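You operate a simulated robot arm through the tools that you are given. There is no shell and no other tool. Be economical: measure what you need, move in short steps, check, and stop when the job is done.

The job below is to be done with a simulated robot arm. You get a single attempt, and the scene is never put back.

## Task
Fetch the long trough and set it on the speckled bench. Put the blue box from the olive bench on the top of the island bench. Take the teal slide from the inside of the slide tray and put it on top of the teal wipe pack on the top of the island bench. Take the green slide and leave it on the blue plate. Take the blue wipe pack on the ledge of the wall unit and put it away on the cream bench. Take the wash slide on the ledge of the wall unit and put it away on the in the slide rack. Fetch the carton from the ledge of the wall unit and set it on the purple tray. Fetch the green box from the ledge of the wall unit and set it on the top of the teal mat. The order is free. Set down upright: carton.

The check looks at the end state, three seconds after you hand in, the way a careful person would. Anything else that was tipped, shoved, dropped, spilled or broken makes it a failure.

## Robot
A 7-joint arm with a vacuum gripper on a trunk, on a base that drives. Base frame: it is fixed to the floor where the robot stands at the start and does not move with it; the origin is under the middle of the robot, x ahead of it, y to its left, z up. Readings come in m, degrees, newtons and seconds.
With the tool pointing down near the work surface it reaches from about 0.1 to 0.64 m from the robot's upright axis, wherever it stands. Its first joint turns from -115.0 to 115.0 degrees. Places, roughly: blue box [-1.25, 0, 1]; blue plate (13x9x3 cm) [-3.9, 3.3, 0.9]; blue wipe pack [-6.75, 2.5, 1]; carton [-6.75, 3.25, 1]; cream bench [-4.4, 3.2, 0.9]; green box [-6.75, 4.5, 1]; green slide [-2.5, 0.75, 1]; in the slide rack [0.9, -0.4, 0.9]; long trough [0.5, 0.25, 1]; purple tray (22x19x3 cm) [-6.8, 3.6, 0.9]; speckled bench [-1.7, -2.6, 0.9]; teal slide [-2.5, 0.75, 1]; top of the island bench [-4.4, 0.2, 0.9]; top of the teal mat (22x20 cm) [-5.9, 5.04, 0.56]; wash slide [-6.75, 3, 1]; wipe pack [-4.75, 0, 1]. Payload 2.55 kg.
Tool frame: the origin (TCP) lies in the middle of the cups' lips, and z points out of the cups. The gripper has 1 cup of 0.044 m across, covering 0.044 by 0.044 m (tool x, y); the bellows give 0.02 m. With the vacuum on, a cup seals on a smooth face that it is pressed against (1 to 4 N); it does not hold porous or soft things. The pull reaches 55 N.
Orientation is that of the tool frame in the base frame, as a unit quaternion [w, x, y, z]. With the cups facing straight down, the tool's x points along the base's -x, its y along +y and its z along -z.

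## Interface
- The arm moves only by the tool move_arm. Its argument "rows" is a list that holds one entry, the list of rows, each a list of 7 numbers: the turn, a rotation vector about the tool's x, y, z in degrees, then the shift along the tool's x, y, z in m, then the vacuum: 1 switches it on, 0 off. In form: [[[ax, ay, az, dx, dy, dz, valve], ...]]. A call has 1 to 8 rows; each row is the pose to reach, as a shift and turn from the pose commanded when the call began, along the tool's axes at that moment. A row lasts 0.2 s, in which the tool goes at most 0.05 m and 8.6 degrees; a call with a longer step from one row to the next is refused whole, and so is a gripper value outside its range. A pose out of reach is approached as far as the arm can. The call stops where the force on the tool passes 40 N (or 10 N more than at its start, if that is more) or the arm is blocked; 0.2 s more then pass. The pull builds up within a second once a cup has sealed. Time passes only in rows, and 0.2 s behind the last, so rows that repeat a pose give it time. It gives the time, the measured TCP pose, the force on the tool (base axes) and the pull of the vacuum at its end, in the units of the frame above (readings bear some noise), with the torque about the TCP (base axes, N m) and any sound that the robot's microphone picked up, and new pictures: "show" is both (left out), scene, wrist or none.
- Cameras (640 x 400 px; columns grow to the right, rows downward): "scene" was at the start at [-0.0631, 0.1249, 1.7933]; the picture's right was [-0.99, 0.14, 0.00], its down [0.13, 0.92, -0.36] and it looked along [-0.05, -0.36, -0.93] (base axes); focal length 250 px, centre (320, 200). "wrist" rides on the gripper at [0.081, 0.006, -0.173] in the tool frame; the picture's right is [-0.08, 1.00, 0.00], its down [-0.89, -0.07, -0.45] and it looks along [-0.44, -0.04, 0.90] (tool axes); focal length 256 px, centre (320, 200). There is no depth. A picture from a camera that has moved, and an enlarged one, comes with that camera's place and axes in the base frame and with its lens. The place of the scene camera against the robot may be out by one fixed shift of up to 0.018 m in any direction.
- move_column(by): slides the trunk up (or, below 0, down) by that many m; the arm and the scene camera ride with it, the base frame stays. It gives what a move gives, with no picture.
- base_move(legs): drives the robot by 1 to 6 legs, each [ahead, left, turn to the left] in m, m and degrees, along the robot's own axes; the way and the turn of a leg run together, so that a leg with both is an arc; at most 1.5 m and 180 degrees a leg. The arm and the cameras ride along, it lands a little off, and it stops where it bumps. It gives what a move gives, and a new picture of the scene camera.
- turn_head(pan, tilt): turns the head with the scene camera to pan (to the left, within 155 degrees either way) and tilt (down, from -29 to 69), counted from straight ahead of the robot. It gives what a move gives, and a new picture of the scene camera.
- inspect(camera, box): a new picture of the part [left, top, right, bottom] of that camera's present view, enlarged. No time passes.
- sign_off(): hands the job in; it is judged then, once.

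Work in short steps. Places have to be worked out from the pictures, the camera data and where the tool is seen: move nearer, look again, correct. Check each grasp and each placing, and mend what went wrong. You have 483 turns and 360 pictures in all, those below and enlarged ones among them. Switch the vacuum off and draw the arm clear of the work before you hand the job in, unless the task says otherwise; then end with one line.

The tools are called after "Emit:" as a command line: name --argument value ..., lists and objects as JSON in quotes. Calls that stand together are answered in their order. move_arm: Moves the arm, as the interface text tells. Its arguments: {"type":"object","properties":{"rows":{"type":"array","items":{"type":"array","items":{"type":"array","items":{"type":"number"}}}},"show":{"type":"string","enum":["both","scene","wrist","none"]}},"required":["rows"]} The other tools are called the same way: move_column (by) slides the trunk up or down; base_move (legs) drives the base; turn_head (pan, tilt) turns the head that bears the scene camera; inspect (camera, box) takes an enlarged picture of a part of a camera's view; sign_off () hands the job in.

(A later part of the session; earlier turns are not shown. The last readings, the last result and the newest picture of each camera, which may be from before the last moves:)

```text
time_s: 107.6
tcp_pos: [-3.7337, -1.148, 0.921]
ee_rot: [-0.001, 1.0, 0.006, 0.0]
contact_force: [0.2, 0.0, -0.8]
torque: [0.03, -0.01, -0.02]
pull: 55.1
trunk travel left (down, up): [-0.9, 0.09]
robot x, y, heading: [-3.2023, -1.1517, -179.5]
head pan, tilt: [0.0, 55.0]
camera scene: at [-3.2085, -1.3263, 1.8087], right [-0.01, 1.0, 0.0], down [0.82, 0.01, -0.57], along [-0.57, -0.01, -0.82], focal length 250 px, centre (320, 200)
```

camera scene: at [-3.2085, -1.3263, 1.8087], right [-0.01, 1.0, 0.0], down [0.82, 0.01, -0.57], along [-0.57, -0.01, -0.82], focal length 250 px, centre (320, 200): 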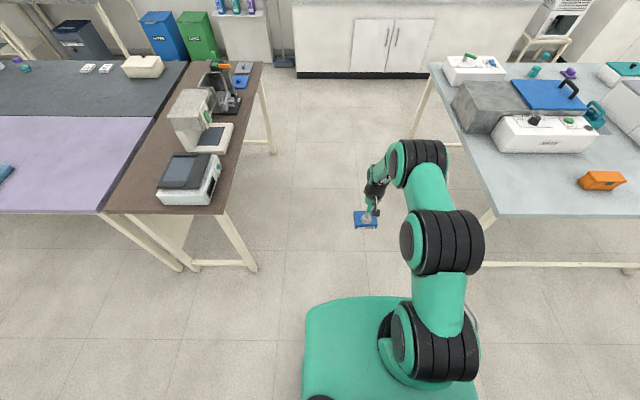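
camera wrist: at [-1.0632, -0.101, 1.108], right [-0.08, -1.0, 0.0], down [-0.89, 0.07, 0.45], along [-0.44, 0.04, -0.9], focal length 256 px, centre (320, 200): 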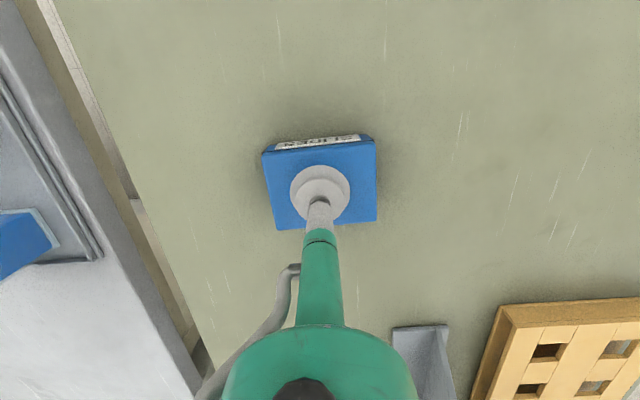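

The first lift call was refused for a long step, so the box slid off the bench end at contact height; it is still held and nothing was in its way. I raise it now and look at the island.

Emit:
move_arm --rows '[[[0, 0, 0, 0.02, 0, -0.04, 1], [0, 0, 0, 0.05, 0, -0.08, 1], [0, 0, 0, 0.08, 0, -0.12, 1], [0, 0, 0, 0.12, 0, -0.15, 1], [0, 0, 0, 0.15, 0, -0.18, 1], [0, 0, 0, 0.18, 0, -0.18, 1], [0, 0, 0, 0.2, 0, -0.18, 1]]]' --show "none"

Emit:
turn_head --pan -50 --tilt 35

Emit:
inspect --camera "scene" --box '[120, 80, 440, 280]'

```text
time_s: 109.2
tcp_pos: [-3.5337, -1.1444, 1.1012]
ee_rot: [0.0, 1.0, 0.006, 0.001]
contact_force: [-0.6, -0.1, -1.6]
torque: [0.0, 0.0, -0.01]
pull: 54.9
trunk travel left (down, up): [-0.9, 0.09]
robot x, y, heading: [-3.1995, -1.1516, -179.4]
head pan, tilt: [0.0, 55.0]
```

```text
time_s: 110.4
tcp_pos: [-3.533, -1.1446, 1.1007]
ee_rot: [0.001, 1.0, 0.006, 0.0]
contact_force: [-0.4, -0.3, -0.9]
torque: [0.0, -0.03, -0.03]
pull: 54.5
trunk travel left (down, up): [-0.9, 0.09]
robot x, y, heading: [-3.2039, -1.1546, -179.1]
head pan, tilt: [-50.0, 35.0]
camera scene: at [-3.1936, -1.2587, 1.837], right [0.76, 0.65, 0.0], down [0.37, -0.44, -0.82], along [-0.53, 0.62, -0.57], focal length 250 px, centre (320, 200)
```

scene: 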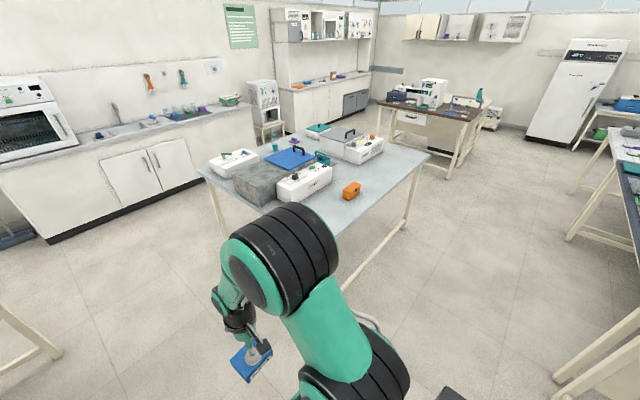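

```text
2.00 times, centred on (280, 180) of scene
camera zoom: at [-3.1936, -1.2587, 1.837], right [0.76, 0.65, 0.0], down [0.37, -0.44, -0.82], along [-0.53, 0.62, -0.57], focal length 501 px, centre (400, 240)
```

zoom: 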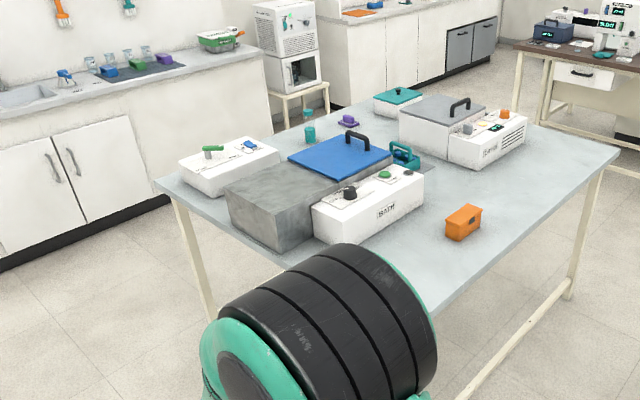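

Free island area lies near (-3.97, 0.45). I move to the east side of the island facing it.

Emit:
base_move --legs '[[0.1, -0.8, 0], [0.03, -0.75, 0]]'

Emit:
turn_head --pan 0 --tilt 40

Emit:
inspect --camera "scene" --box '[0, 100, 400, 350]'

```text
time_s: 118.4
tcp_pos: [-3.7027, 0.3967, 1.1007]
ee_rot: [0.0, 1.0, 0.015, 0.0]
contact_force: [-0.6, -1.6, -1.2]
torque: [-0.02, -0.02, -0.06]
pull: 54.9
trunk travel left (down, up): [-0.9, 0.09]
robot x, y, heading: [-3.3696, 0.3947, -178.1]
head pan, tilt: [-50.0, 35.0]
camera scene: at [-3.36, 0.2891, 1.837], right [0.75, 0.67, 0.0], down [0.38, -0.43, -0.82], along [-0.55, 0.61, -0.57], focal length 250 px, centre (320, 200)
```

scene: 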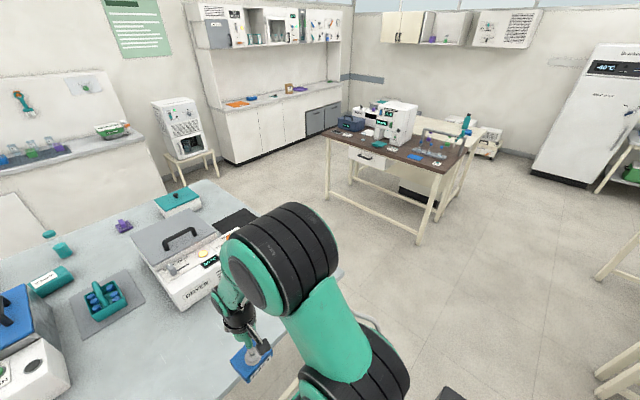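

```text
time_s: 119.5
tcp_pos: [-3.7026, 0.3958, 1.1022]
ee_rot: [0.0, 1.0, 0.016, -0.001]
contact_force: [0.6, -0.3, -1.8]
torque: [-0.02, -0.03, -0.01]
pull: 55.2
trunk travel left (down, up): [-0.9, 0.09]
robot x, y, heading: [-3.3728, 0.3944, -178.4]
head pan, tilt: [0.0, 40.0]
camera scene: at [-3.3863, 0.2206, 1.8294], right [-0.03, 1.0, 0.0], down [0.64, 0.02, -0.77], along [-0.77, -0.02, -0.64], focal length 250 px, centre (320, 200)
```

scene: 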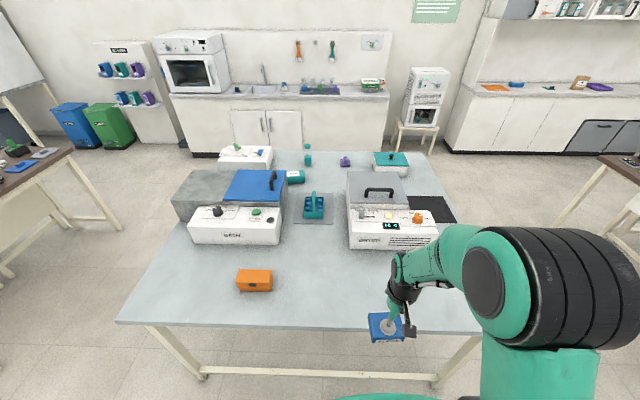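

```text
1.60 times, centred on (200, 225) of scene
camera zoom: at [-3.3863, 0.2206, 1.8294], right [-0.03, 1.0, 0.0], down [0.64, 0.02, -0.77], along [-0.77, -0.02, -0.64], focal length 401 px, centre (512, 160)
```

zoom: 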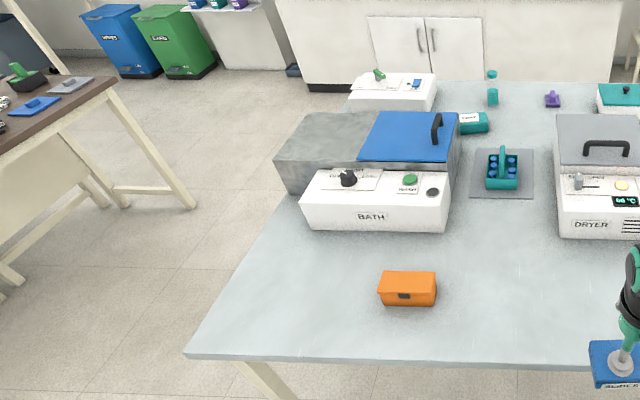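

The teal wipe pack with a white label lies behind the bath at about (-4.66, 0.03). First I set the blue box near (-3.95, 0.30), clear of the orange box and dryer.

Emit:
move_arm --rows '[[[0, 0, 0, -0.04, 0.015, 0, 1], [0, 0, 0, -0.08, 0.03, 0, 1], [0, 0, 0, -0.12, 0.045, 0, 1], [0, 0, 0, -0.16, 0.06, 0, 1], [0, 0, 0, -0.2, 0.075, 0, 1], [0, 0, 0, -0.24, 0.09, 0, 1], [0, 0, 0, -0.253, 0.092, 0, 1]]]' --show "none"

Emit:
move_arm --rows '[[[0, 0, 0, 0, 0, 0.04, 1], [0, 0, 0, 0, 0, 0.08, 1], [0, 0, 0, 0, 0, 0.11, 1], [0, 0, 0, 0, 0, 0.13, 1], [0, 0, 0, 0, 0, 0.14, 1], [0, 0, 0, 0, 0, 0.14, 1]]]'

```text
time_s: 121.1
tcp_pos: [-3.9543, 0.2932, 1.1007]
ee_rot: [0.0, 1.0, 0.015, 0.0]
contact_force: [0.3, -0.5, -1.8]
torque: [0.01, -0.03, 0.02]
pull: 54.3
trunk travel left (down, up): [-0.9, 0.09]
robot x, y, heading: [-3.3716, 0.3951, -178.3]
head pan, tilt: [0.0, 40.0]
```

```text
time_s: 122.5
tcp_pos: [-3.9525, 0.296, 0.96]
ee_rot: [0.0, 1.0, 0.016, 0.0]
contact_force: [-0.3, 0.3, -1.8]
torque: [-0.01, 0.01, 0.01]
pull: 54.3
trunk travel left (down, up): [-0.9, 0.09]
robot x, y, heading: [-3.3712, 0.3936, -178.1]
head pan, tilt: [0.0, 40.0]
camera scene: at [-3.3863, 0.2205, 1.8294], right [-0.03, 1.0, 0.0], down [0.64, 0.02, -0.77], along [-0.77, -0.02, -0.64], focal length 250 px, centre (320, 200)
camera wrist: at [-3.8726, 0.2916, 1.1337], right [-0.05, -1.0, 0.0], down [-0.89, 0.04, 0.45], along [-0.45, 0.02, -0.9], focal length 256 px, centre (320, 200)
```

scene: 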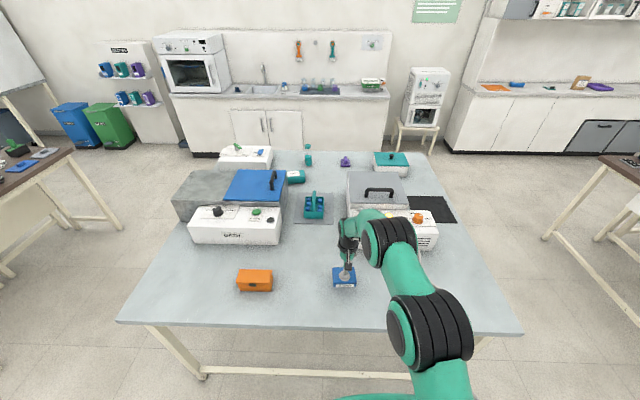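
wrist: 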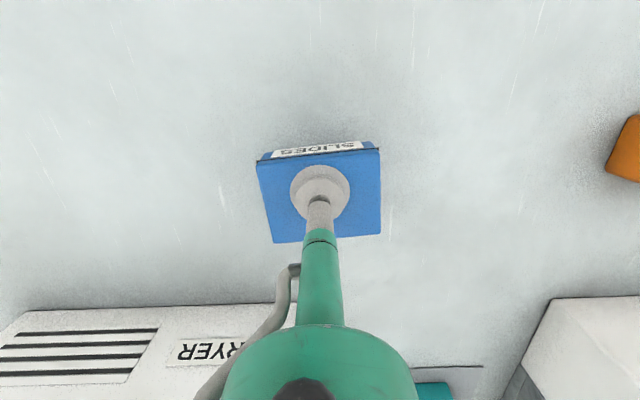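

Clear below. I lower to contact.

Emit:
move_arm --rows '[[[0, 0, 0, 0, 0, 0.02, 1], [0, 0, 0, 0, 0, 0.03, 1], [0, 0, 0, 0, 0, 0.036, 1], [0, 0, 0, 0, 0, 0.041, 1], [0, 0, 0, 0, 0, 0.041, 1]]]' --show "none"

```text
time_s: 123.7
tcp_pos: [-3.9522, 0.2961, 0.9196]
ee_rot: [0.0, 1.0, 0.015, 0.0]
contact_force: [0.3, 1.1, -1.3]
torque: [0.01, -0.03, 0.01]
pull: 55.1
trunk travel left (down, up): [-0.9, 0.09]
robot x, y, heading: [-3.372, 0.3914, -178.0]
head pan, tilt: [0.0, 40.0]
```

Emit:
move_arm --rows '[[[0, 0, 0, 0, 0, 0.003, 1], [0, 0, 0, 0, 0, 0.006, 1], [0, 0, 0, 0, 0, 0.006, 1]]]' --show "none"

```text
time_s: 124.5
tcp_pos: [-3.9528, 0.2957, 0.9158]
ee_rot: [0.001, 1.0, 0.016, -0.001]
contact_force: [-0.1, 1.6, 8.4]
torque: [-0.01, 0.09, -0.03]
pull: 54.7
trunk travel left (down, up): [-0.9, 0.09]
robot x, y, heading: [-3.3724, 0.3926, -178.4]
head pan, tilt: [0.0, 40.0]
```

Contact (8 N up). I release and lift.

Emit:
move_arm --rows '[[[0, 0, 0, 0, 0, -0.002, 0], [0, 0, 0, 0, 0, -0.002, 0], [0, 0, 0, 0, 0, -0.002, 0], [0, 0, 0, 0, 0, -0.004, 0], [0, 0, 0, 0, 0, -0.02, 0], [0, 0, 0, 0, 0, -0.06, 0], [0, 0, 0, 0, 0, -0.11, 0], [0, 0, 0, 0, 0, -0.16, 0]]]' --show "wrist"

```text
time_s: 126.3
tcp_pos: [-3.9518, 0.2962, 1.0746]
ee_rot: [0.0, 1.0, 0.017, 0.001]
contact_force: [0.2, 0.0, -0.2]
torque: [0.01, 0.0, -0.01]
pull: 0.1
trunk travel left (down, up): [-0.9, 0.09]
robot x, y, heading: [-3.3757, 0.3937, -178.1]
head pan, tilt: [0.0, 40.0]
camera wrist: at [-3.8708, 0.2922, 1.2475], right [-0.05, -1.0, 0.0], down [-0.89, 0.04, 0.44], along [-0.44, 0.02, -0.9], focal length 256 px, centre (320, 200)
```

wrist: 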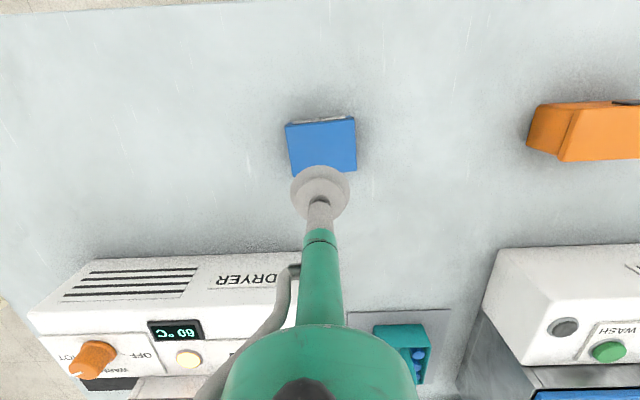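

Box placed. I tuck the arm, back off and turn to face the middle island for the slides.

Emit:
move_arm --rows '[[[0, 0, 0, 0.05, 0, -0.01, 0], [0, 0, 0, 0.1, -0.015, -0.02, 0], [0, 0, 0, 0.145, -0.03, -0.02, 0], [0, 0, 0, 0.19, -0.045, -0.02, 0], [0, 0, 0, 0.23, -0.06, -0.02, 0], [0, 0, 0, 0.25, -0.07, -0.02, 0]]]' --show "none"

Emit:
base_move --legs '[[-0.1, -0.3, 0], [0, 0, -90], [0, 0, -88]]'

```text
refused: row 1 steps farther than a row can; nothing moved
```

```text
time_s: 136.1
tcp_pos: [-2.7057, 0.82, 1.0738]
ee_rot: [0.0, -0.033, 0.999, 0.0]
contact_force: [0.6, -0.4, 0.2]
torque: [0.02, 0.0, 0.01]
pull: 0.1
trunk travel left (down, up): [-0.9, 0.09]
robot x, y, heading: [-3.2819, 0.7036, 3.6]
head pan, tilt: [0.0, 40.0]
camera scene: at [-3.2643, 0.8835, 1.8294], right [0.07, -1.0, 0.0], down [-0.64, -0.04, -0.77], along [0.76, 0.05, -0.64], focal length 250 px, centre (320, 200)
```

scene: 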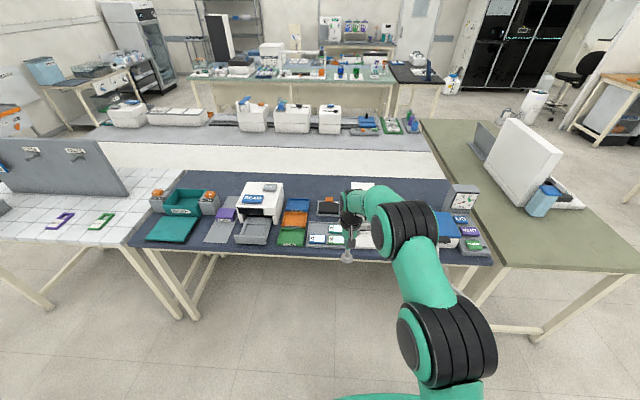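

The retract was refused (diagonal step too long), but the swing was clear. Now I zoom in on the navy bench to find the slide tray.

Emit:
inspect --camera "scene" --box '[130, 160, 370, 280]'

Emit:
inspect --camera "wrist" --box '[0, 0, 640, 400]'

```text
2.67 times, centred on (250, 220) of scene
camera zoom: at [-3.2643, 0.8835, 1.8294], right [0.07, -1.0, 0.0], down [-0.64, -0.04, -0.77], along [0.76, 0.05, -0.64], focal length 668 px, centre (507, 147)
```

zoom: 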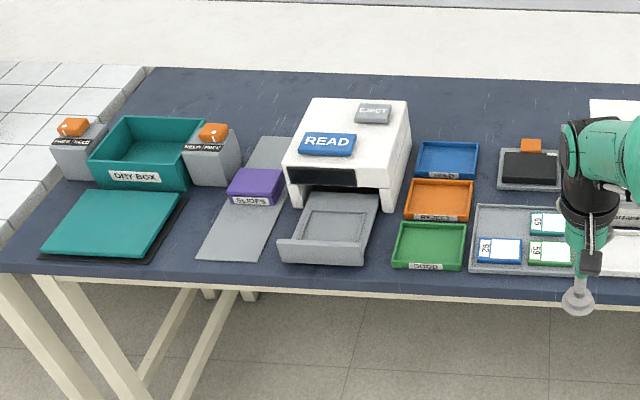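

```text
1.00 times, centred on (320, 200) of wrist (not enlarged: the box is as wide or as high as the picture)
camera zoom: at [-2.787, 0.8203, 1.2468], right [0.01, 1.0, 0.0], down [0.9, -0.01, 0.45], along [0.45, -0.01, -0.9], focal length 256 px, centre (320, 200)
```

zoom: 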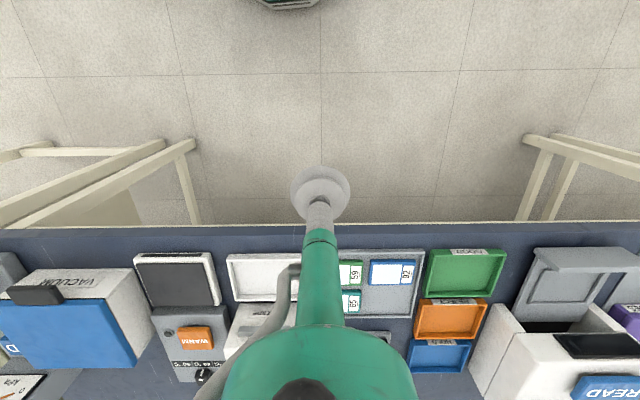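

The gray slide tray holds green "59" at ≈(-2.47, 0.87) and teal "65" at ≈(-2.40, 0.875). I draw the arm in, then drive up to the bench squarely.

Emit:
move_arm --rows '[[[0, 0, 0, 0.045, 0, 0, 0], [0, 0, 0, 0.09, 0, 0, 0], [0, 0, 0, 0.135, 0, 0, 0], [0, 0, 0, 0.18, 0, 0, 0], [0, 0, 0, 0.22, 0, 0, 0]]]' --show "none"

Emit:
base_move --legs '[[0.33, 0.1, -3.6]]'

Emit:
inspect --camera "wrist" --box '[200, 150, 520, 350]'

```text
time_s: 137.3
tcp_pos: [-2.9268, 0.8034, 1.0731]
ee_rot: [0.001, -0.032, 0.999, 0.0]
contact_force: [0.0, 0.1, 0.9]
torque: [0.02, -0.03, 0.02]
pull: 0.1
trunk travel left (down, up): [-0.9, 0.09]
robot x, y, heading: [-3.2832, 0.7065, 3.6]
head pan, tilt: [0.0, 40.0]
```

```text
time_s: 139.5
tcp_pos: [-2.5993, 0.8925, 1.0726]
ee_rot: [0.0, -0.002, 1.0, -0.001]
contact_force: [-0.4, 0.3, 0.0]
torque: [0.01, 0.01, 0.02]
pull: 0.1
trunk travel left (down, up): [-0.9, 0.09]
robot x, y, heading: [-2.9638, 0.8107, -0.1]
head pan, tilt: [0.0, 40.0]
camera scene: at [-2.9316, 0.9929, 1.8294], right [0.0, -1.0, 0.0], down [-0.64, 0.0, -0.77], along [0.77, 0.0, -0.64], focal length 250 px, centre (320, 200)
```

scene: 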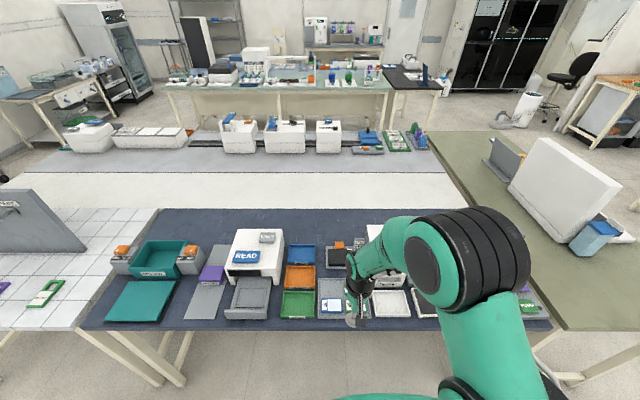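

```text
2.00 times, centred on (360, 250) of wrist
camera zoom: at [-2.6793, 0.8985, 1.2469], right [0.08, 1.0, 0.0], down [0.89, -0.07, 0.44], along [0.44, -0.03, -0.9], focal length 512 px, centre (240, 100)
```

zoom: 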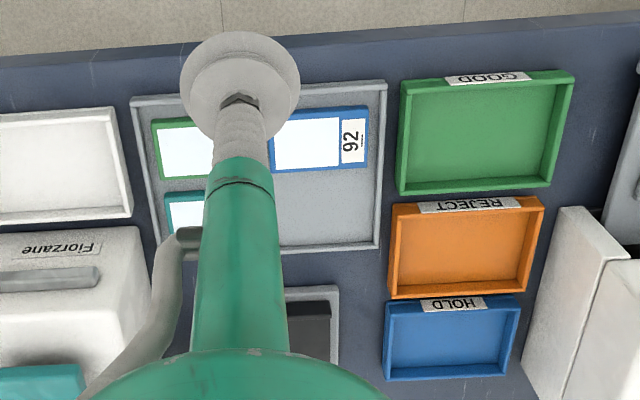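

Slides are about 7×5 cm; teal centre ≈(-2.407, 0.856). I move above the teal slide and look.

Emit:
move_arm --rows '[[[0, 0, 0, -0.045, -0.01, 0, 0], [0, 0, 0, -0.09, -0.02, 0, 0], [0, 0, 0, -0.135, -0.03, 0, 0], [0, 0, 0, -0.165, -0.036, 0.02, 0], [0, 0, 0, -0.18, -0.036, 0.06, 0], [0, 0, 0, -0.18, -0.036, 0.1, 0], [0, 0, 0, -0.18, -0.036, 0.1, 0]]]' --show "none"

Emit:
inspect --camera "wrist" --box '[160, 80, 480, 280]'

```text
time_s: 141.1
tcp_pos: [-2.4171, 0.8555, 0.974]
ee_rot: [0.0, -0.002, 1.0, 0.0]
contact_force: [0.1, 0.1, -0.9]
torque: [0.02, -0.01, 0.01]
pull: 0.0
trunk travel left (down, up): [-0.9, 0.09]
robot x, y, heading: [-2.9592, 0.8114, 0.1]
head pan, tilt: [0.0, 40.0]
```

```text
2.00 times, centred on (320, 180) of wrist
camera zoom: at [-2.4989, 0.861, 1.1469], right [0.08, 1.0, 0.0], down [0.89, -0.07, 0.45], along [0.44, -0.03, -0.9], focal length 512 px, centre (320, 240)
```

zoom: 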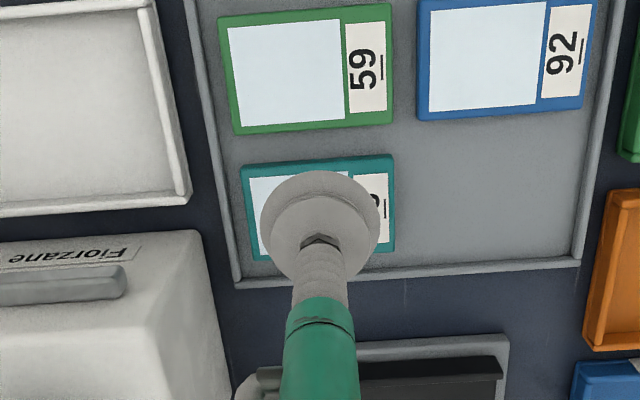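

Teal slide centre ≈(-2.394, 0.855). I shift 2.3 cm ahead, go down to z≈0.92 and check.

Emit:
move_arm --rows '[[[0, 0, 0, -0.0235, 0, 0, 0], [0, 0, 0, -0.0235, 0, 0.03, 0], [0, 0, 0, -0.0235, 0, 0.055, 0], [0, 0, 0, -0.0235, 0, 0.055, 0]]]' --show "none"

Emit:
inspect --camera "wrist" --box '[200, 110, 440, 260]'

```text
time_s: 142.1
tcp_pos: [-2.3958, 0.8564, 0.9177]
ee_rot: [-0.001, -0.002, 1.0, -0.001]
contact_force: [-0.4, 0.5, 0.3]
torque: [-0.03, 0.0, 0.0]
pull: 0.0
trunk travel left (down, up): [-0.9, 0.09]
robot x, y, heading: [-2.9647, 0.8117, -0.2]
head pan, tilt: [0.0, 40.0]
```

```text
2.67 times, centred on (320, 185) of wrist
camera zoom: at [-2.4771, 0.8623, 1.0907], right [0.08, 1.0, 0.0], down [0.89, -0.07, 0.45], along [0.44, -0.03, -0.9], focal length 683 px, centre (320, 240)
```

zoom: 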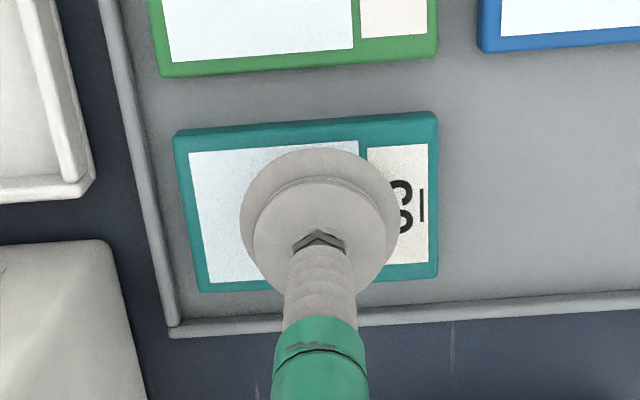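

Nearly centred; a 3 mm correction and down with vacuum.

Emit:
move_arm --rows '[[[0, 0, 0, -0.003, -0.003, 0.01, 1], [0, 0, 0, -0.003, -0.003, 0.016, 1], [0, 0, 0, -0.003, -0.003, 0.021, 1], [0, 0, 0, -0.003, -0.003, 0.025, 1], [0, 0, 0, -0.003, -0.003, 0.025, 1], [0, 0, 0, -0.003, -0.003, 0.025, 1]]]' --show "none"

```text
time_s: 143.5
tcp_pos: [-2.3921, 0.8537, 0.8955]
ee_rot: [0.001, -0.002, 1.0, -0.001]
contact_force: [0.6, -1.0, 8.1]
torque: [0.01, 0.06, -0.02]
pull: 54.9
trunk travel left (down, up): [-0.9, 0.09]
robot x, y, heading: [-2.9595, 0.8106, 0.0]
head pan, tilt: [0.0, 40.0]
```

Sealed. I lift and draw back.

Emit:
move_arm --rows '[[[0, 0, 0, 0, 0, -0.02, 1], [0, 0, 0, 0, 0, -0.06, 1], [0, 0, 0, 0, 0, -0.1, 1], [0, 0, 0, 0, 0, -0.14, 1], [0, 0, 0, 0.03, 0, -0.17, 1], [0, 0, 0, 0.07, 0, -0.19, 1], [0, 0, 0, 0.11, 0, -0.2, 1], [0, 0, 0, 0.15, 0, -0.2, 1]]]' --show "none"

Emit:
move_arm --rows '[[[0, 0, 0, 0.03, 0, 0, 1], [0, 0, 0, 0.06, 0, 0, 1], [0, 0, 0, 0.08, 0, 0, 1], [0, 0, 0, 0.08, 0, 0, 1]]]' --show "wrist"

```text
time_s: 145.3
tcp_pos: [-2.5429, 0.8531, 1.0947]
ee_rot: [0.001, -0.002, 1.0, 0.0]
contact_force: [-0.5, -0.5, -0.2]
torque: [-0.02, -0.05, 0.02]
pull: 54.7
trunk travel left (down, up): [-0.9, 0.09]
robot x, y, heading: [-2.96, 0.8132, 0.0]
head pan, tilt: [0.0, 40.0]
```

```text
time_s: 146.3
tcp_pos: [-2.6202, 0.8519, 1.0938]
ee_rot: [0.0, -0.001, 1.0, -0.001]
contact_force: [0.0, -0.9, -0.3]
torque: [-0.01, 0.02, -0.01]
pull: 54.6
trunk travel left (down, up): [-0.9, 0.09]
robot x, y, heading: [-2.9605, 0.8128, 0.2]
head pan, tilt: [0.0, 40.0]
camera wrist: at [-2.7009, 0.8588, 1.2672], right [0.08, 1.0, 0.0], down [0.89, -0.07, 0.45], along [0.44, -0.03, -0.9], focal length 256 px, centre (320, 200)
```

wrist: 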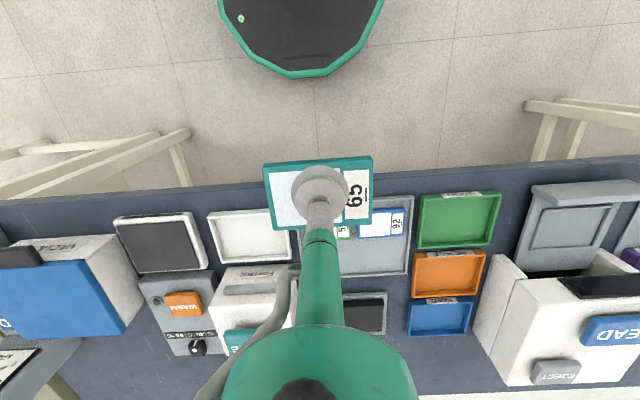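

The slide is held. I'll go round the island's north end keeping heading 0, checking the lane first.

Emit:
base_move --legs '[[-0.35, 0, 0], [0, 0.85, 0]]'

Emit:
turn_head --pan 150 --tilt 35

```text
time_s: 152.8
tcp_pos: [-2.9611, 1.7252, 1.0924]
ee_rot: [0.0, 0.004, 1.0, 0.001]
contact_force: [0.2, 0.3, -0.4]
torque: [-0.01, 0.03, -0.04]
pull: 55.3
trunk travel left (down, up): [-0.9, 0.09]
robot x, y, heading: [-3.3056, 1.6894, -0.6]
head pan, tilt: [0.0, 40.0]
camera scene: at [-3.272, 1.8685, 1.8294], right [-0.01, -1.0, 0.0], down [-0.64, 0.01, -0.77], along [0.77, -0.01, -0.64], focal length 250 px, centre (320, 200)
```

scene: 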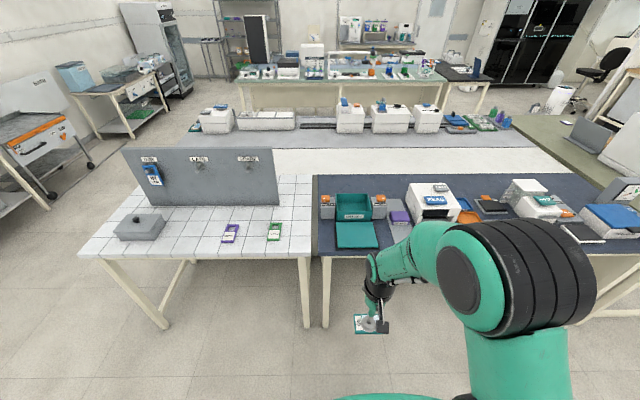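

```text
time_s: 155.1
tcp_pos: [-2.9623, 1.7247, 1.093]
ee_rot: [0.0, 0.005, 1.0, 0.0]
contact_force: [0.1, -0.2, -0.7]
torque: [-0.03, 0.02, 0.0]
pull: 54.8
trunk travel left (down, up): [-0.9, 0.09]
robot x, y, heading: [-3.3037, 1.6866, -0.8]
head pan, tilt: [150.0, 35.0]
camera scene: at [-3.4329, 1.914, 1.837], right [0.51, 0.86, 0.0], down [0.49, -0.29, -0.82], along [-0.7, 0.42, -0.57], focal length 250 px, centre (320, 200)
```

scene: 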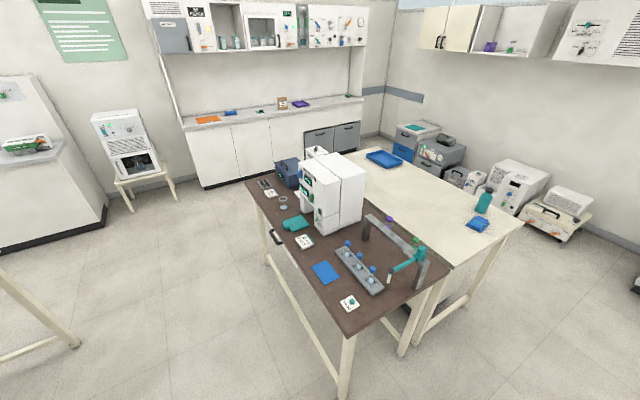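

The lane between island and brown bench (y 1.0–2.25) is free. I back along it to x≈-5.45.

Emit:
base_move --legs '[[-1.1, 0, 0.6], [-1.07, 0, 0]]'

Emit:
turn_head --pan -60 --tilt 40

```text
time_s: 165.8
tcp_pos: [-5.1186, 1.6959, 1.0941]
ee_rot: [0.0, -0.018, 1.0, 0.0]
contact_force: [0.5, 0.8, -0.9]
torque: [0.02, -0.01, -0.03]
pull: 54.8
trunk travel left (down, up): [-0.9, 0.09]
robot x, y, heading: [-5.4586, 1.6459, 2.2]
head pan, tilt: [150.0, 35.0]
camera scene: at [-5.5982, 1.8641, 1.837], right [0.47, 0.88, 0.0], down [0.51, -0.27, -0.82], along [-0.72, 0.39, -0.57], focal length 250 px, centre (320, 200)
```

scene: 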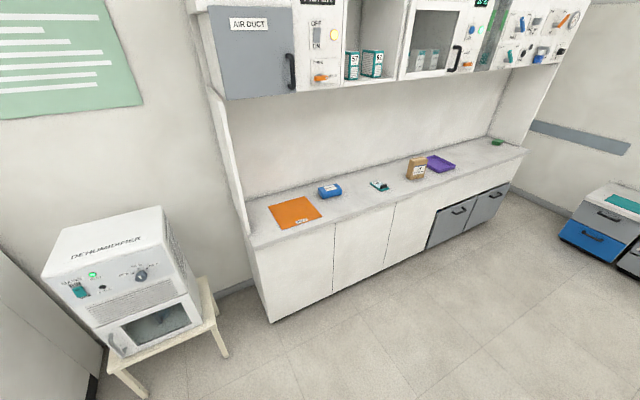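

```text
time_s: 168.8
tcp_pos: [-5.1185, 1.6953, 1.0934]
ee_rot: [0.0, -0.019, 1.0, 0.0]
contact_force: [-0.5, -0.6, -1.0]
torque: [0.01, 0.02, -0.01]
pull: 54.9
trunk travel left (down, up): [-0.9, 0.09]
robot x, y, heading: [-5.4581, 1.643, 2.2]
head pan, tilt: [-60.0, 40.0]
camera scene: at [-5.4752, 1.7506, 1.8294], right [-0.85, -0.53, 0.0], down [-0.34, 0.55, -0.77], along [0.41, -0.65, -0.64], focal length 250 px, centre (320, 200)
```

scene: 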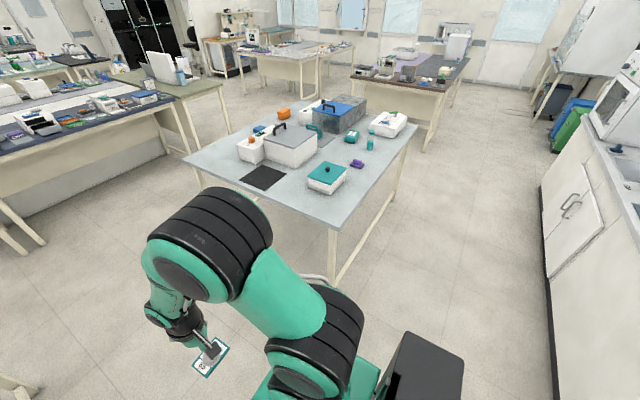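

The wipe pack is at ≈(-4.70, 0.05), the island's west edge at x≈-5.06. I strafe along to y≈0.05.

Emit:
base_move --legs '[[0, -0.8, -2.2], [0.0, -0.8, 0]]'

Emit:
turn_head --pan 0 --tilt 50

Emit:
inspect --camera "scene" --box '[220, 80, 420, 220]'

```text
time_s: 177.0
tcp_pos: [-5.1179, 0.0867, 1.0939]
ee_rot: [0.0, 0.006, 1.0, 0.0]
contact_force: [0.5, -0.3, -1.2]
torque: [0.07, -0.01, -0.03]
pull: 54.8
trunk travel left (down, up): [-0.9, 0.09]
robot x, y, heading: [-5.4644, 0.048, -0.8]
head pan, tilt: [-60.0, 40.0]
camera scene: at [-5.4715, 0.1584, 1.8295], right [-0.87, -0.49, 0.0], down [-0.31, 0.56, -0.77], along [0.37, -0.67, -0.64], focal length 250 px, centre (320, 200)
```

scene: 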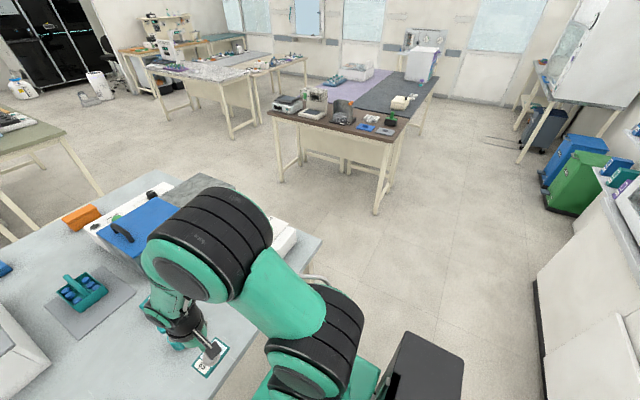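

```text
time_s: 178.3
tcp_pos: [-5.1179, 0.0873, 1.0931]
ee_rot: [0.0, 0.007, 1.0, 0.001]
contact_force: [1.4, -0.8, -0.1]
torque: [0.01, 0.0, 0.0]
pull: 55.3
trunk travel left (down, up): [-0.9, 0.09]
robot x, y, heading: [-5.464, 0.0532, -0.8]
head pan, tilt: [0.0, 50.0]
camera scene: at [-5.436, 0.2317, 1.8153], right [-0.01, -1.0, 0.0], down [-0.77, 0.01, -0.64], along [0.64, -0.01, -0.77], focal length 250 px, centre (320, 200)
```

scene: 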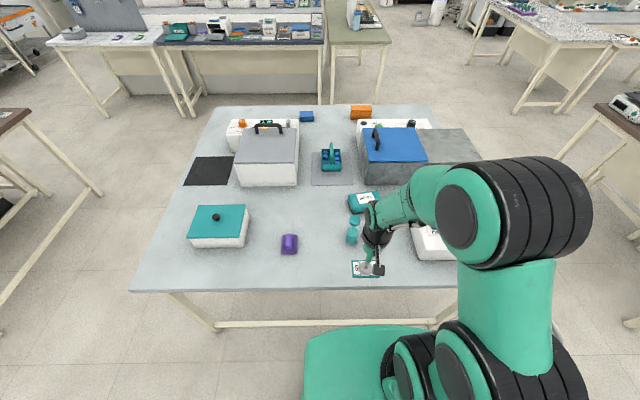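

```text
2.86 times, centred on (320, 150) of scene
camera zoom: at [-5.436, 0.2317, 1.8153], right [-0.01, -1.0, 0.0], down [-0.77, 0.01, -0.64], along [0.64, -0.01, -0.77], focal length 716 px, centre (320, 343)
```

zoom: 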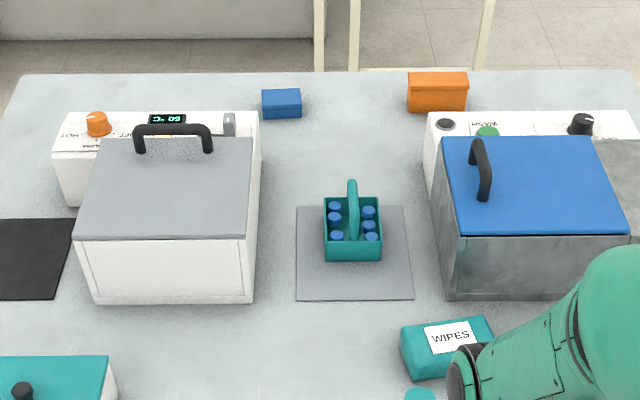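

The pack's top centre is ≈(-4.716, 0.027). I square up and drive ahead to within reach, staying clear of the table's floor bar.

Emit:
base_move --legs '[[0.115, -0.0, 0.8]]'

```text
time_s: 179.5
tcp_pos: [-5.0036, 0.0903, 1.0928]
ee_rot: [-0.001, 0.0, 1.0, 0.0]
contact_force: [0.8, 0.9, 0.0]
torque: [0.03, -0.01, 0.02]
pull: 55.0
trunk travel left (down, up): [-0.9, 0.09]
robot x, y, heading: [-5.342, 0.0497, 0.1]
head pan, tilt: [0.0, 50.0]
camera scene: at [-5.3229, 0.2311, 1.8153], right [0.0, -1.0, 0.0], down [-0.77, 0.0, -0.64], along [0.64, 0.0, -0.77], focal length 250 px, centre (320, 200)
```

scene: 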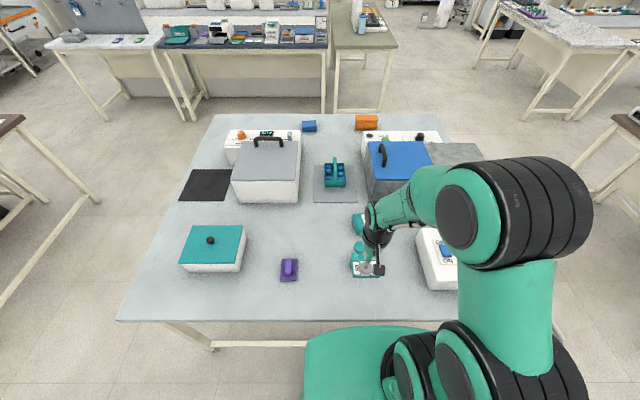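

I extend over the cups toward the pack at z≈1.10.

Emit:
move_arm --rows '[[[0, 0, 0, -0.04, -0.01, -0.005, 1], [0, 0, 0, -0.08, -0.02, -0.01, 1], [0, 0, 0, -0.12, -0.03, -0.01, 1], [0, 0, 0, -0.16, -0.04, -0.01, 1], [0, 0, 0, -0.2, -0.05, -0.01, 1], [0, 0, 0, -0.24, -0.06, -0.01, 1], [0, 0, 0, -0.28, -0.063, -0.01, 1], [0, 0, 0, -0.28, -0.063, -0.01, 1]]]'

```text
time_s: 181.3
tcp_pos: [-4.7378, 0.0282, 1.0937]
ee_rot: [0.001, 0.0, 1.0, -0.001]
contact_force: [0.1, 0.2, -0.1]
torque: [0.02, -0.05, 0.03]
pull: 54.8
out of reach, approached as far as the arm can: row 7, 8
trunk travel left (down, up): [-0.9, 0.09]
robot x, y, heading: [-5.3453, 0.0494, -0.3]
head pan, tilt: [0.0, 50.0]
camera scene: at [-5.3249, 0.231, 1.8153], right [0.0, -1.0, 0.0], down [-0.77, 0.0, -0.64], along [0.64, 0.0, -0.77], focal length 250 px, centre (320, 200)
camera wrist: at [-4.8199, 0.0339, 1.2674], right [0.08, 1.0, 0.0], down [0.89, -0.07, 0.45], along [0.45, -0.04, -0.89], focal length 256 px, centre (320, 200)
```

scene: 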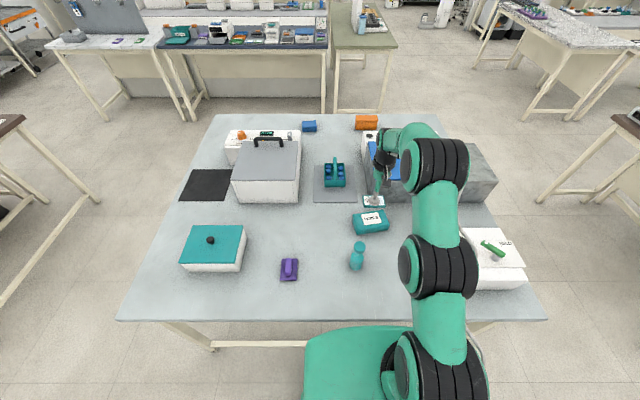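
wrist: 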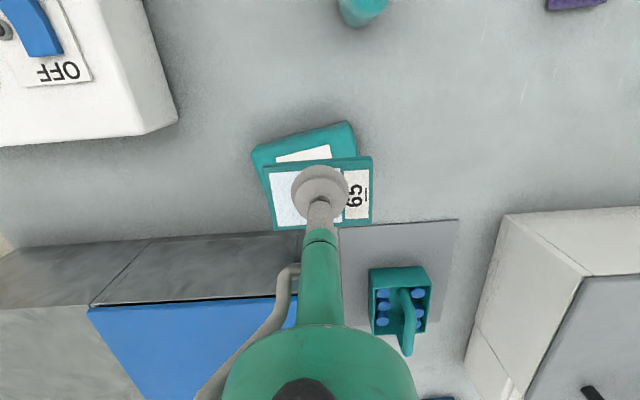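

I'm at the edge of reach, and nearly over the pack: centre ≈(-4.715, 0.01), turned about 14°. I align the slide, move slightly sideways and descend partway.

Emit:
move_arm --rows '[[[0, 0, -7, 0, -0.01, 0, 1], [0, 0, -14, -0.005, -0.018, 0.02, 1], [0, 0, -14, -0.005, -0.018, 0.06, 1], [0, 0, -14, -0.005, -0.018, 0.09, 1], [0, 0, -14, -0.005, -0.018, 0.11, 1], [0, 0, -14, -0.005, -0.018, 0.11, 1]]]'

Emit:
inspect --camera "wrist" --box '[200, 80, 440, 260]'

```text
time_s: 182.7
tcp_pos: [-4.7313, 0.0118, 0.9861]
ee_rot: [-0.001, -0.122, 0.993, -0.001]
contact_force: [-0.3, 0.5, -0.1]
torque: [-0.03, 0.02, 0.03]
pull: 54.6
trunk travel left (down, up): [-0.9, 0.09]
robot x, y, heading: [-5.3433, 0.0494, -0.1]
head pan, tilt: [0.0, 50.0]
camera scene: at [-5.3234, 0.2311, 1.8153], right [0.0, -1.0, 0.0], down [-0.77, 0.0, -0.64], along [0.64, 0.0, -0.77], focal length 250 px, centre (320, 200)
camera wrist: at [-4.8123, -0.002, 1.1584], right [-0.16, 0.99, 0.0], down [0.88, 0.15, 0.45], along [0.44, 0.07, -0.9], focal length 256 px, centre (320, 200)
```

scene: 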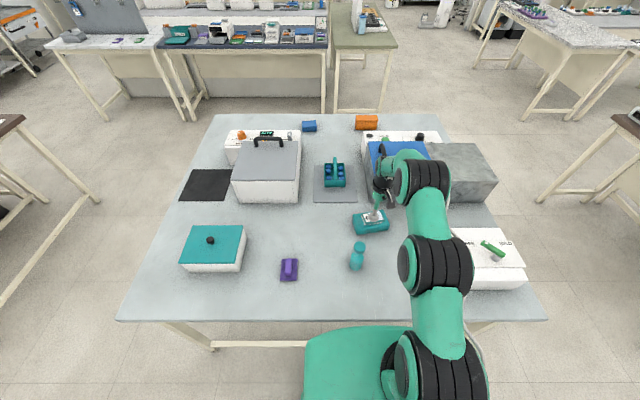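
wrist: 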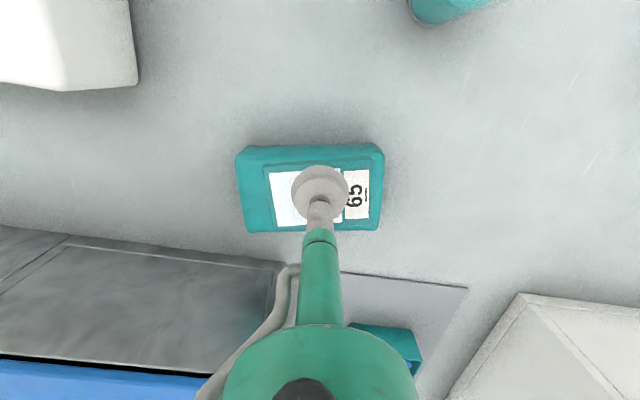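

```text
2.22 times, centred on (320, 170) of wrist
camera zoom: at [-4.8123, -0.002, 1.1584], right [-0.16, 0.99, 0.0], down [0.88, 0.15, 0.45], along [0.44, 0.07, -0.9], focal length 569 px, centre (320, 267)
```

zoom: 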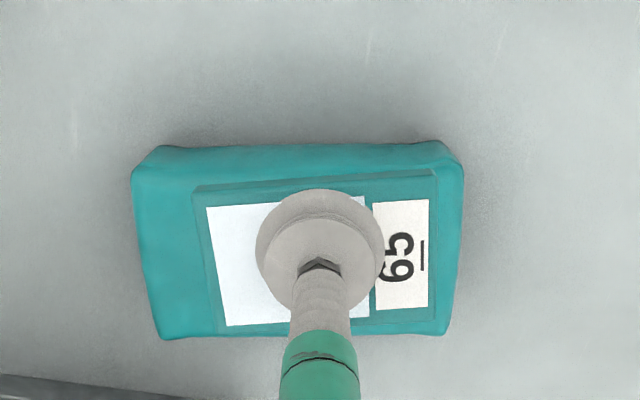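

Aligned with the pack. I nudge 1 cm further and 6 mm sideways, then lower gently.

Emit:
move_arm --rows '[[[0, 0, 0, -0.006, -0.006, 0.0, 1], [0, 0, 0, -0.012, -0.006, 0.01, 1], [0, 0, 0, -0.012, -0.006, 0.015, 1], [0, 0, 0, -0.012, -0.006, 0.02, 1], [0, 0, 0, -0.012, -0.006, 0.02, 1]]]' --show "none"

Emit:
inspect --camera "wrist" --box '[200, 80, 440, 260]'

```text
time_s: 183.9
tcp_pos: [-4.7176, 0.0081, 0.9635]
ee_rot: [0.0, -0.122, 0.993, 0.0]
contact_force: [-0.5, -0.1, -1.0]
torque: [0.02, -0.01, 0.01]
pull: 54.8
trunk travel left (down, up): [-0.9, 0.09]
robot x, y, heading: [-5.3441, 0.0512, -0.3]
head pan, tilt: [0.0, 50.0]
```

```text
2.22 times, centred on (320, 170) of wrist
camera zoom: at [-4.7988, -0.0056, 1.1378], right [-0.16, 0.99, 0.0], down [0.88, 0.15, 0.45], along [0.44, 0.07, -0.9], focal length 569 px, centre (320, 267)
```

zoom: 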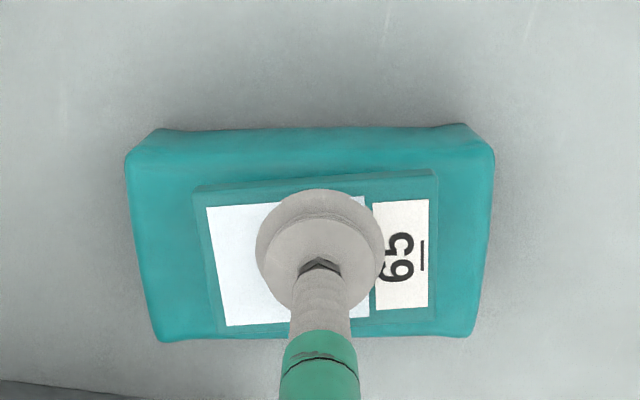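

Centred. I lower stepwise until contact.

Emit:
move_arm --rows '[[[0, 0, 0, 0, 0, 0.004, 1], [0, 0, 0, 0, 0, 0.008, 1], [0, 0, 0, 0, 0, 0.012, 1], [0, 0, 0, 0, 0, 0.012, 1]]]' --show "none"

```text
time_s: 184.9
tcp_pos: [-4.7175, 0.007, 0.9523]
ee_rot: [0.0, -0.122, 0.992, 0.0]
contact_force: [0.4, 0.2, -0.7]
torque: [0.01, 0.01, 0.0]
pull: 54.7
trunk travel left (down, up): [-0.9, 0.09]
robot x, y, heading: [-5.3452, 0.0521, -0.1]
head pan, tilt: [0.0, 50.0]
```

Emit:
move_arm --rows '[[[0, 0, 0, 0, 0, 0.004, 1], [0, 0, 0, 0, 0, 0.008, 1], [0, 0, 0, 0, 0, 0.011, 1], [0, 0, 0, 0, 0, 0.011, 1]]]' --show "wrist"

```text
time_s: 185.9
tcp_pos: [-4.7189, 0.0077, 0.9411]
ee_rot: [0.0, -0.122, 0.993, 0.0]
contact_force: [0.1, 0.5, 0.0]
torque: [0.02, -0.02, 0.01]
pull: 54.6
trunk travel left (down, up): [-0.9, 0.09]
robot x, y, heading: [-5.3485, 0.0491, -0.1]
head pan, tilt: [0.0, 50.0]
camera wrist: at [-4.7995, -0.006, 1.1143], right [-0.16, 0.99, 0.0], down [0.88, 0.15, 0.45], along [0.44, 0.07, -0.9], focal length 256 px, centre (320, 200)
```

wrist: 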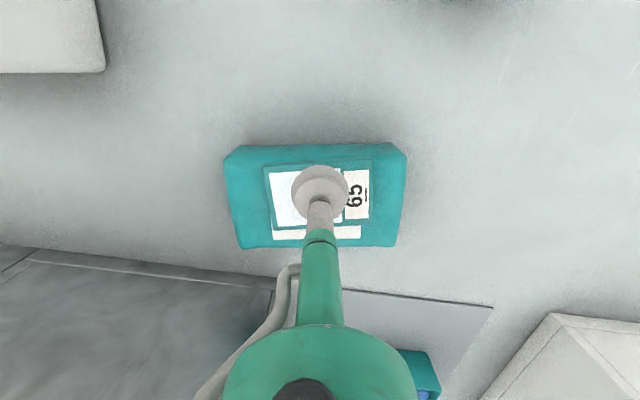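

Emit:
move_arm --rows '[[[0, 0, 0, 0, 0, 0.003, 1], [0, 0, 0, 0, 0, 0.006, 1], [0, 0, 0, 0, 0, 0.006, 1]]]' --show "none"

```text
time_s: 186.7
tcp_pos: [-4.7187, 0.0071, 0.9392]
ee_rot: [0.003, -0.122, 0.993, -0.001]
contact_force: [-2.3, 0.3, 18.3]
torque: [0.06, 0.19, -0.04]
pull: 54.2
trunk travel left (down, up): [-0.9, 0.09]
robot x, y, heading: [-5.3455, 0.0511, 0.1]
head pan, tilt: [0.0, 50.0]
```

Firm contact (18 N). I ease up, release, wait and lift clear.

Emit:
move_arm --rows '[[[0, 0, 0, 0, 0, -0.004, 1], [0, 0, 0, 0, 0, -0.004, 0], [0, 0, 0, 0, 0, -0.004, 0], [0, 0, 0, 0, 0, -0.004, 0], [0, 0, 0, 0, 0, -0.006, 0], [0, 0, 0, 0, 0, -0.02, 0], [0, 0, 0, 0, 0, -0.06, 0], [0, 0, 0, 0, 0, -0.1, 0]]]' --show "wrist"

```text
time_s: 188.5
tcp_pos: [-4.7206, 0.0066, 1.0347]
ee_rot: [-0.001, -0.122, 0.992, 0.0]
contact_force: [-0.1, 0.1, -1.4]
torque: [0.0, -0.03, -0.03]
pull: 0.1
trunk travel left (down, up): [-0.9, 0.09]
robot x, y, heading: [-5.3409, 0.0508, 0.0]
head pan, tilt: [0.0, 50.0]
camera wrist: at [-4.8004, -0.0061, 1.2078], right [-0.16, 0.99, 0.0], down [0.88, 0.15, 0.44], along [0.44, 0.07, -0.9], focal length 256 px, centre (320, 200)
```

wrist: 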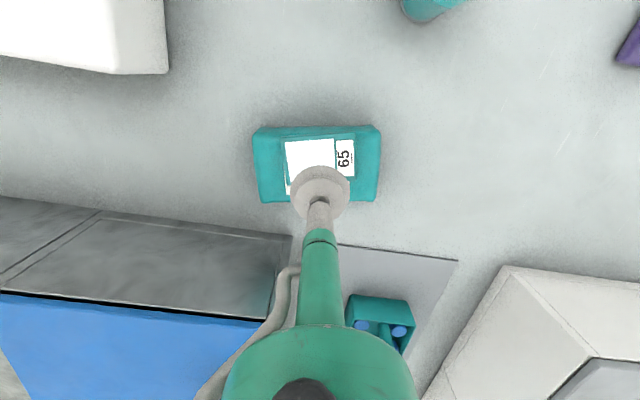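

Slide 65 rests on the pack. I zoom to verify, then retract.

Emit:
inspect --camera "wrist" --box '[240, 100, 400, 220]'

Emit:
move_arm --rows '[[[0, 0, 0, 0, 0, -0.04, 0], [0, 0, 0, 0, 0, -0.07, 0], [0, 0, 7, 0.04, 0.01, -0.07, 0], [0, 0, 14, 0.085, 0.02, -0.07, 0], [0, 0, 14, 0.13, 0.03, -0.07, 0], [0, 0, 14, 0.175, 0.042, -0.07, 0], [0, 0, 14, 0.22, 0.053, -0.07, 0], [0, 0, 14, 0.26, 0.063, -0.07, 0]]]' --show "none"

```text
3.33 times, centred on (320, 160) of wrist
camera zoom: at [-4.8004, -0.0061, 1.2078], right [-0.16, 0.99, 0.0], down [0.88, 0.15, 0.44], along [0.44, 0.07, -0.9], focal length 853 px, centre (320, 333)
```

zoom: 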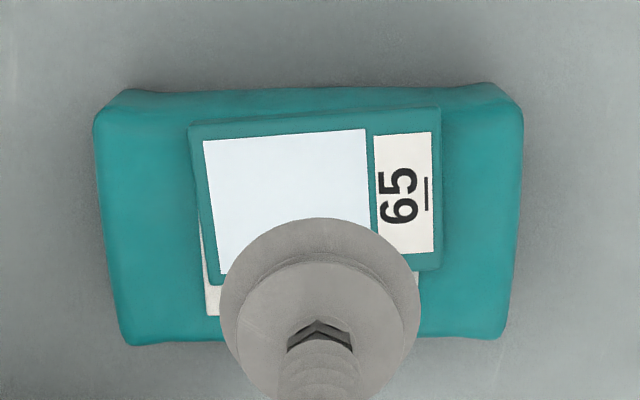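

```text
time_s: 190.3
tcp_pos: [-4.9873, 0.0047, 1.1073]
ee_rot: [0.0, 0.001, 1.0, 0.001]
contact_force: [0.1, 1.0, 0.2]
torque: [-0.01, -0.06, 0.02]
pull: 0.1
out of reach, approached as far as the arm can: row 1, 2
trunk travel left (down, up): [-0.9, 0.09]
robot x, y, heading: [-5.3457, 0.0526, -0.0]
head pan, tilt: [0.0, 50.0]
```

Now the wall unit. I back off, turn to 180° and strafe to y≈2.6.

Emit:
base_move --legs '[[-0.25, 0, 0], [0, 0, 90], [0, 0, 90], [0, -1.3, 0], [0.2, -1.25, 0]]'

```text
time_s: 211.9
tcp_pos: [-6.1935, 2.6426, 1.1065]
ee_rot: [0.0, 1.0, 0.01, 0.0]
contact_force: [0.5, -0.5, 1.3]
torque: [0.0, -0.01, 0.0]
pull: 0.2
trunk travel left (down, up): [-0.9, 0.09]
robot x, y, heading: [-5.8336, 2.6038, -178.9]
head pan, tilt: [0.0, 50.0]
camera scene: at [-5.842, 2.4301, 1.8153], right [-0.02, 1.0, 0.0], down [0.77, 0.02, -0.64], along [-0.64, -0.01, -0.77], focal length 250 px, centre (320, 200)
```

scene: 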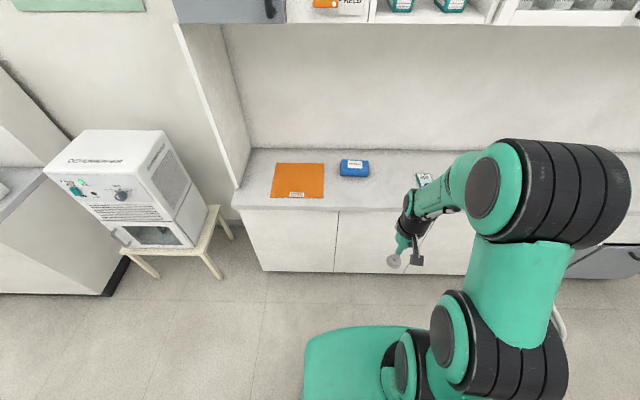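

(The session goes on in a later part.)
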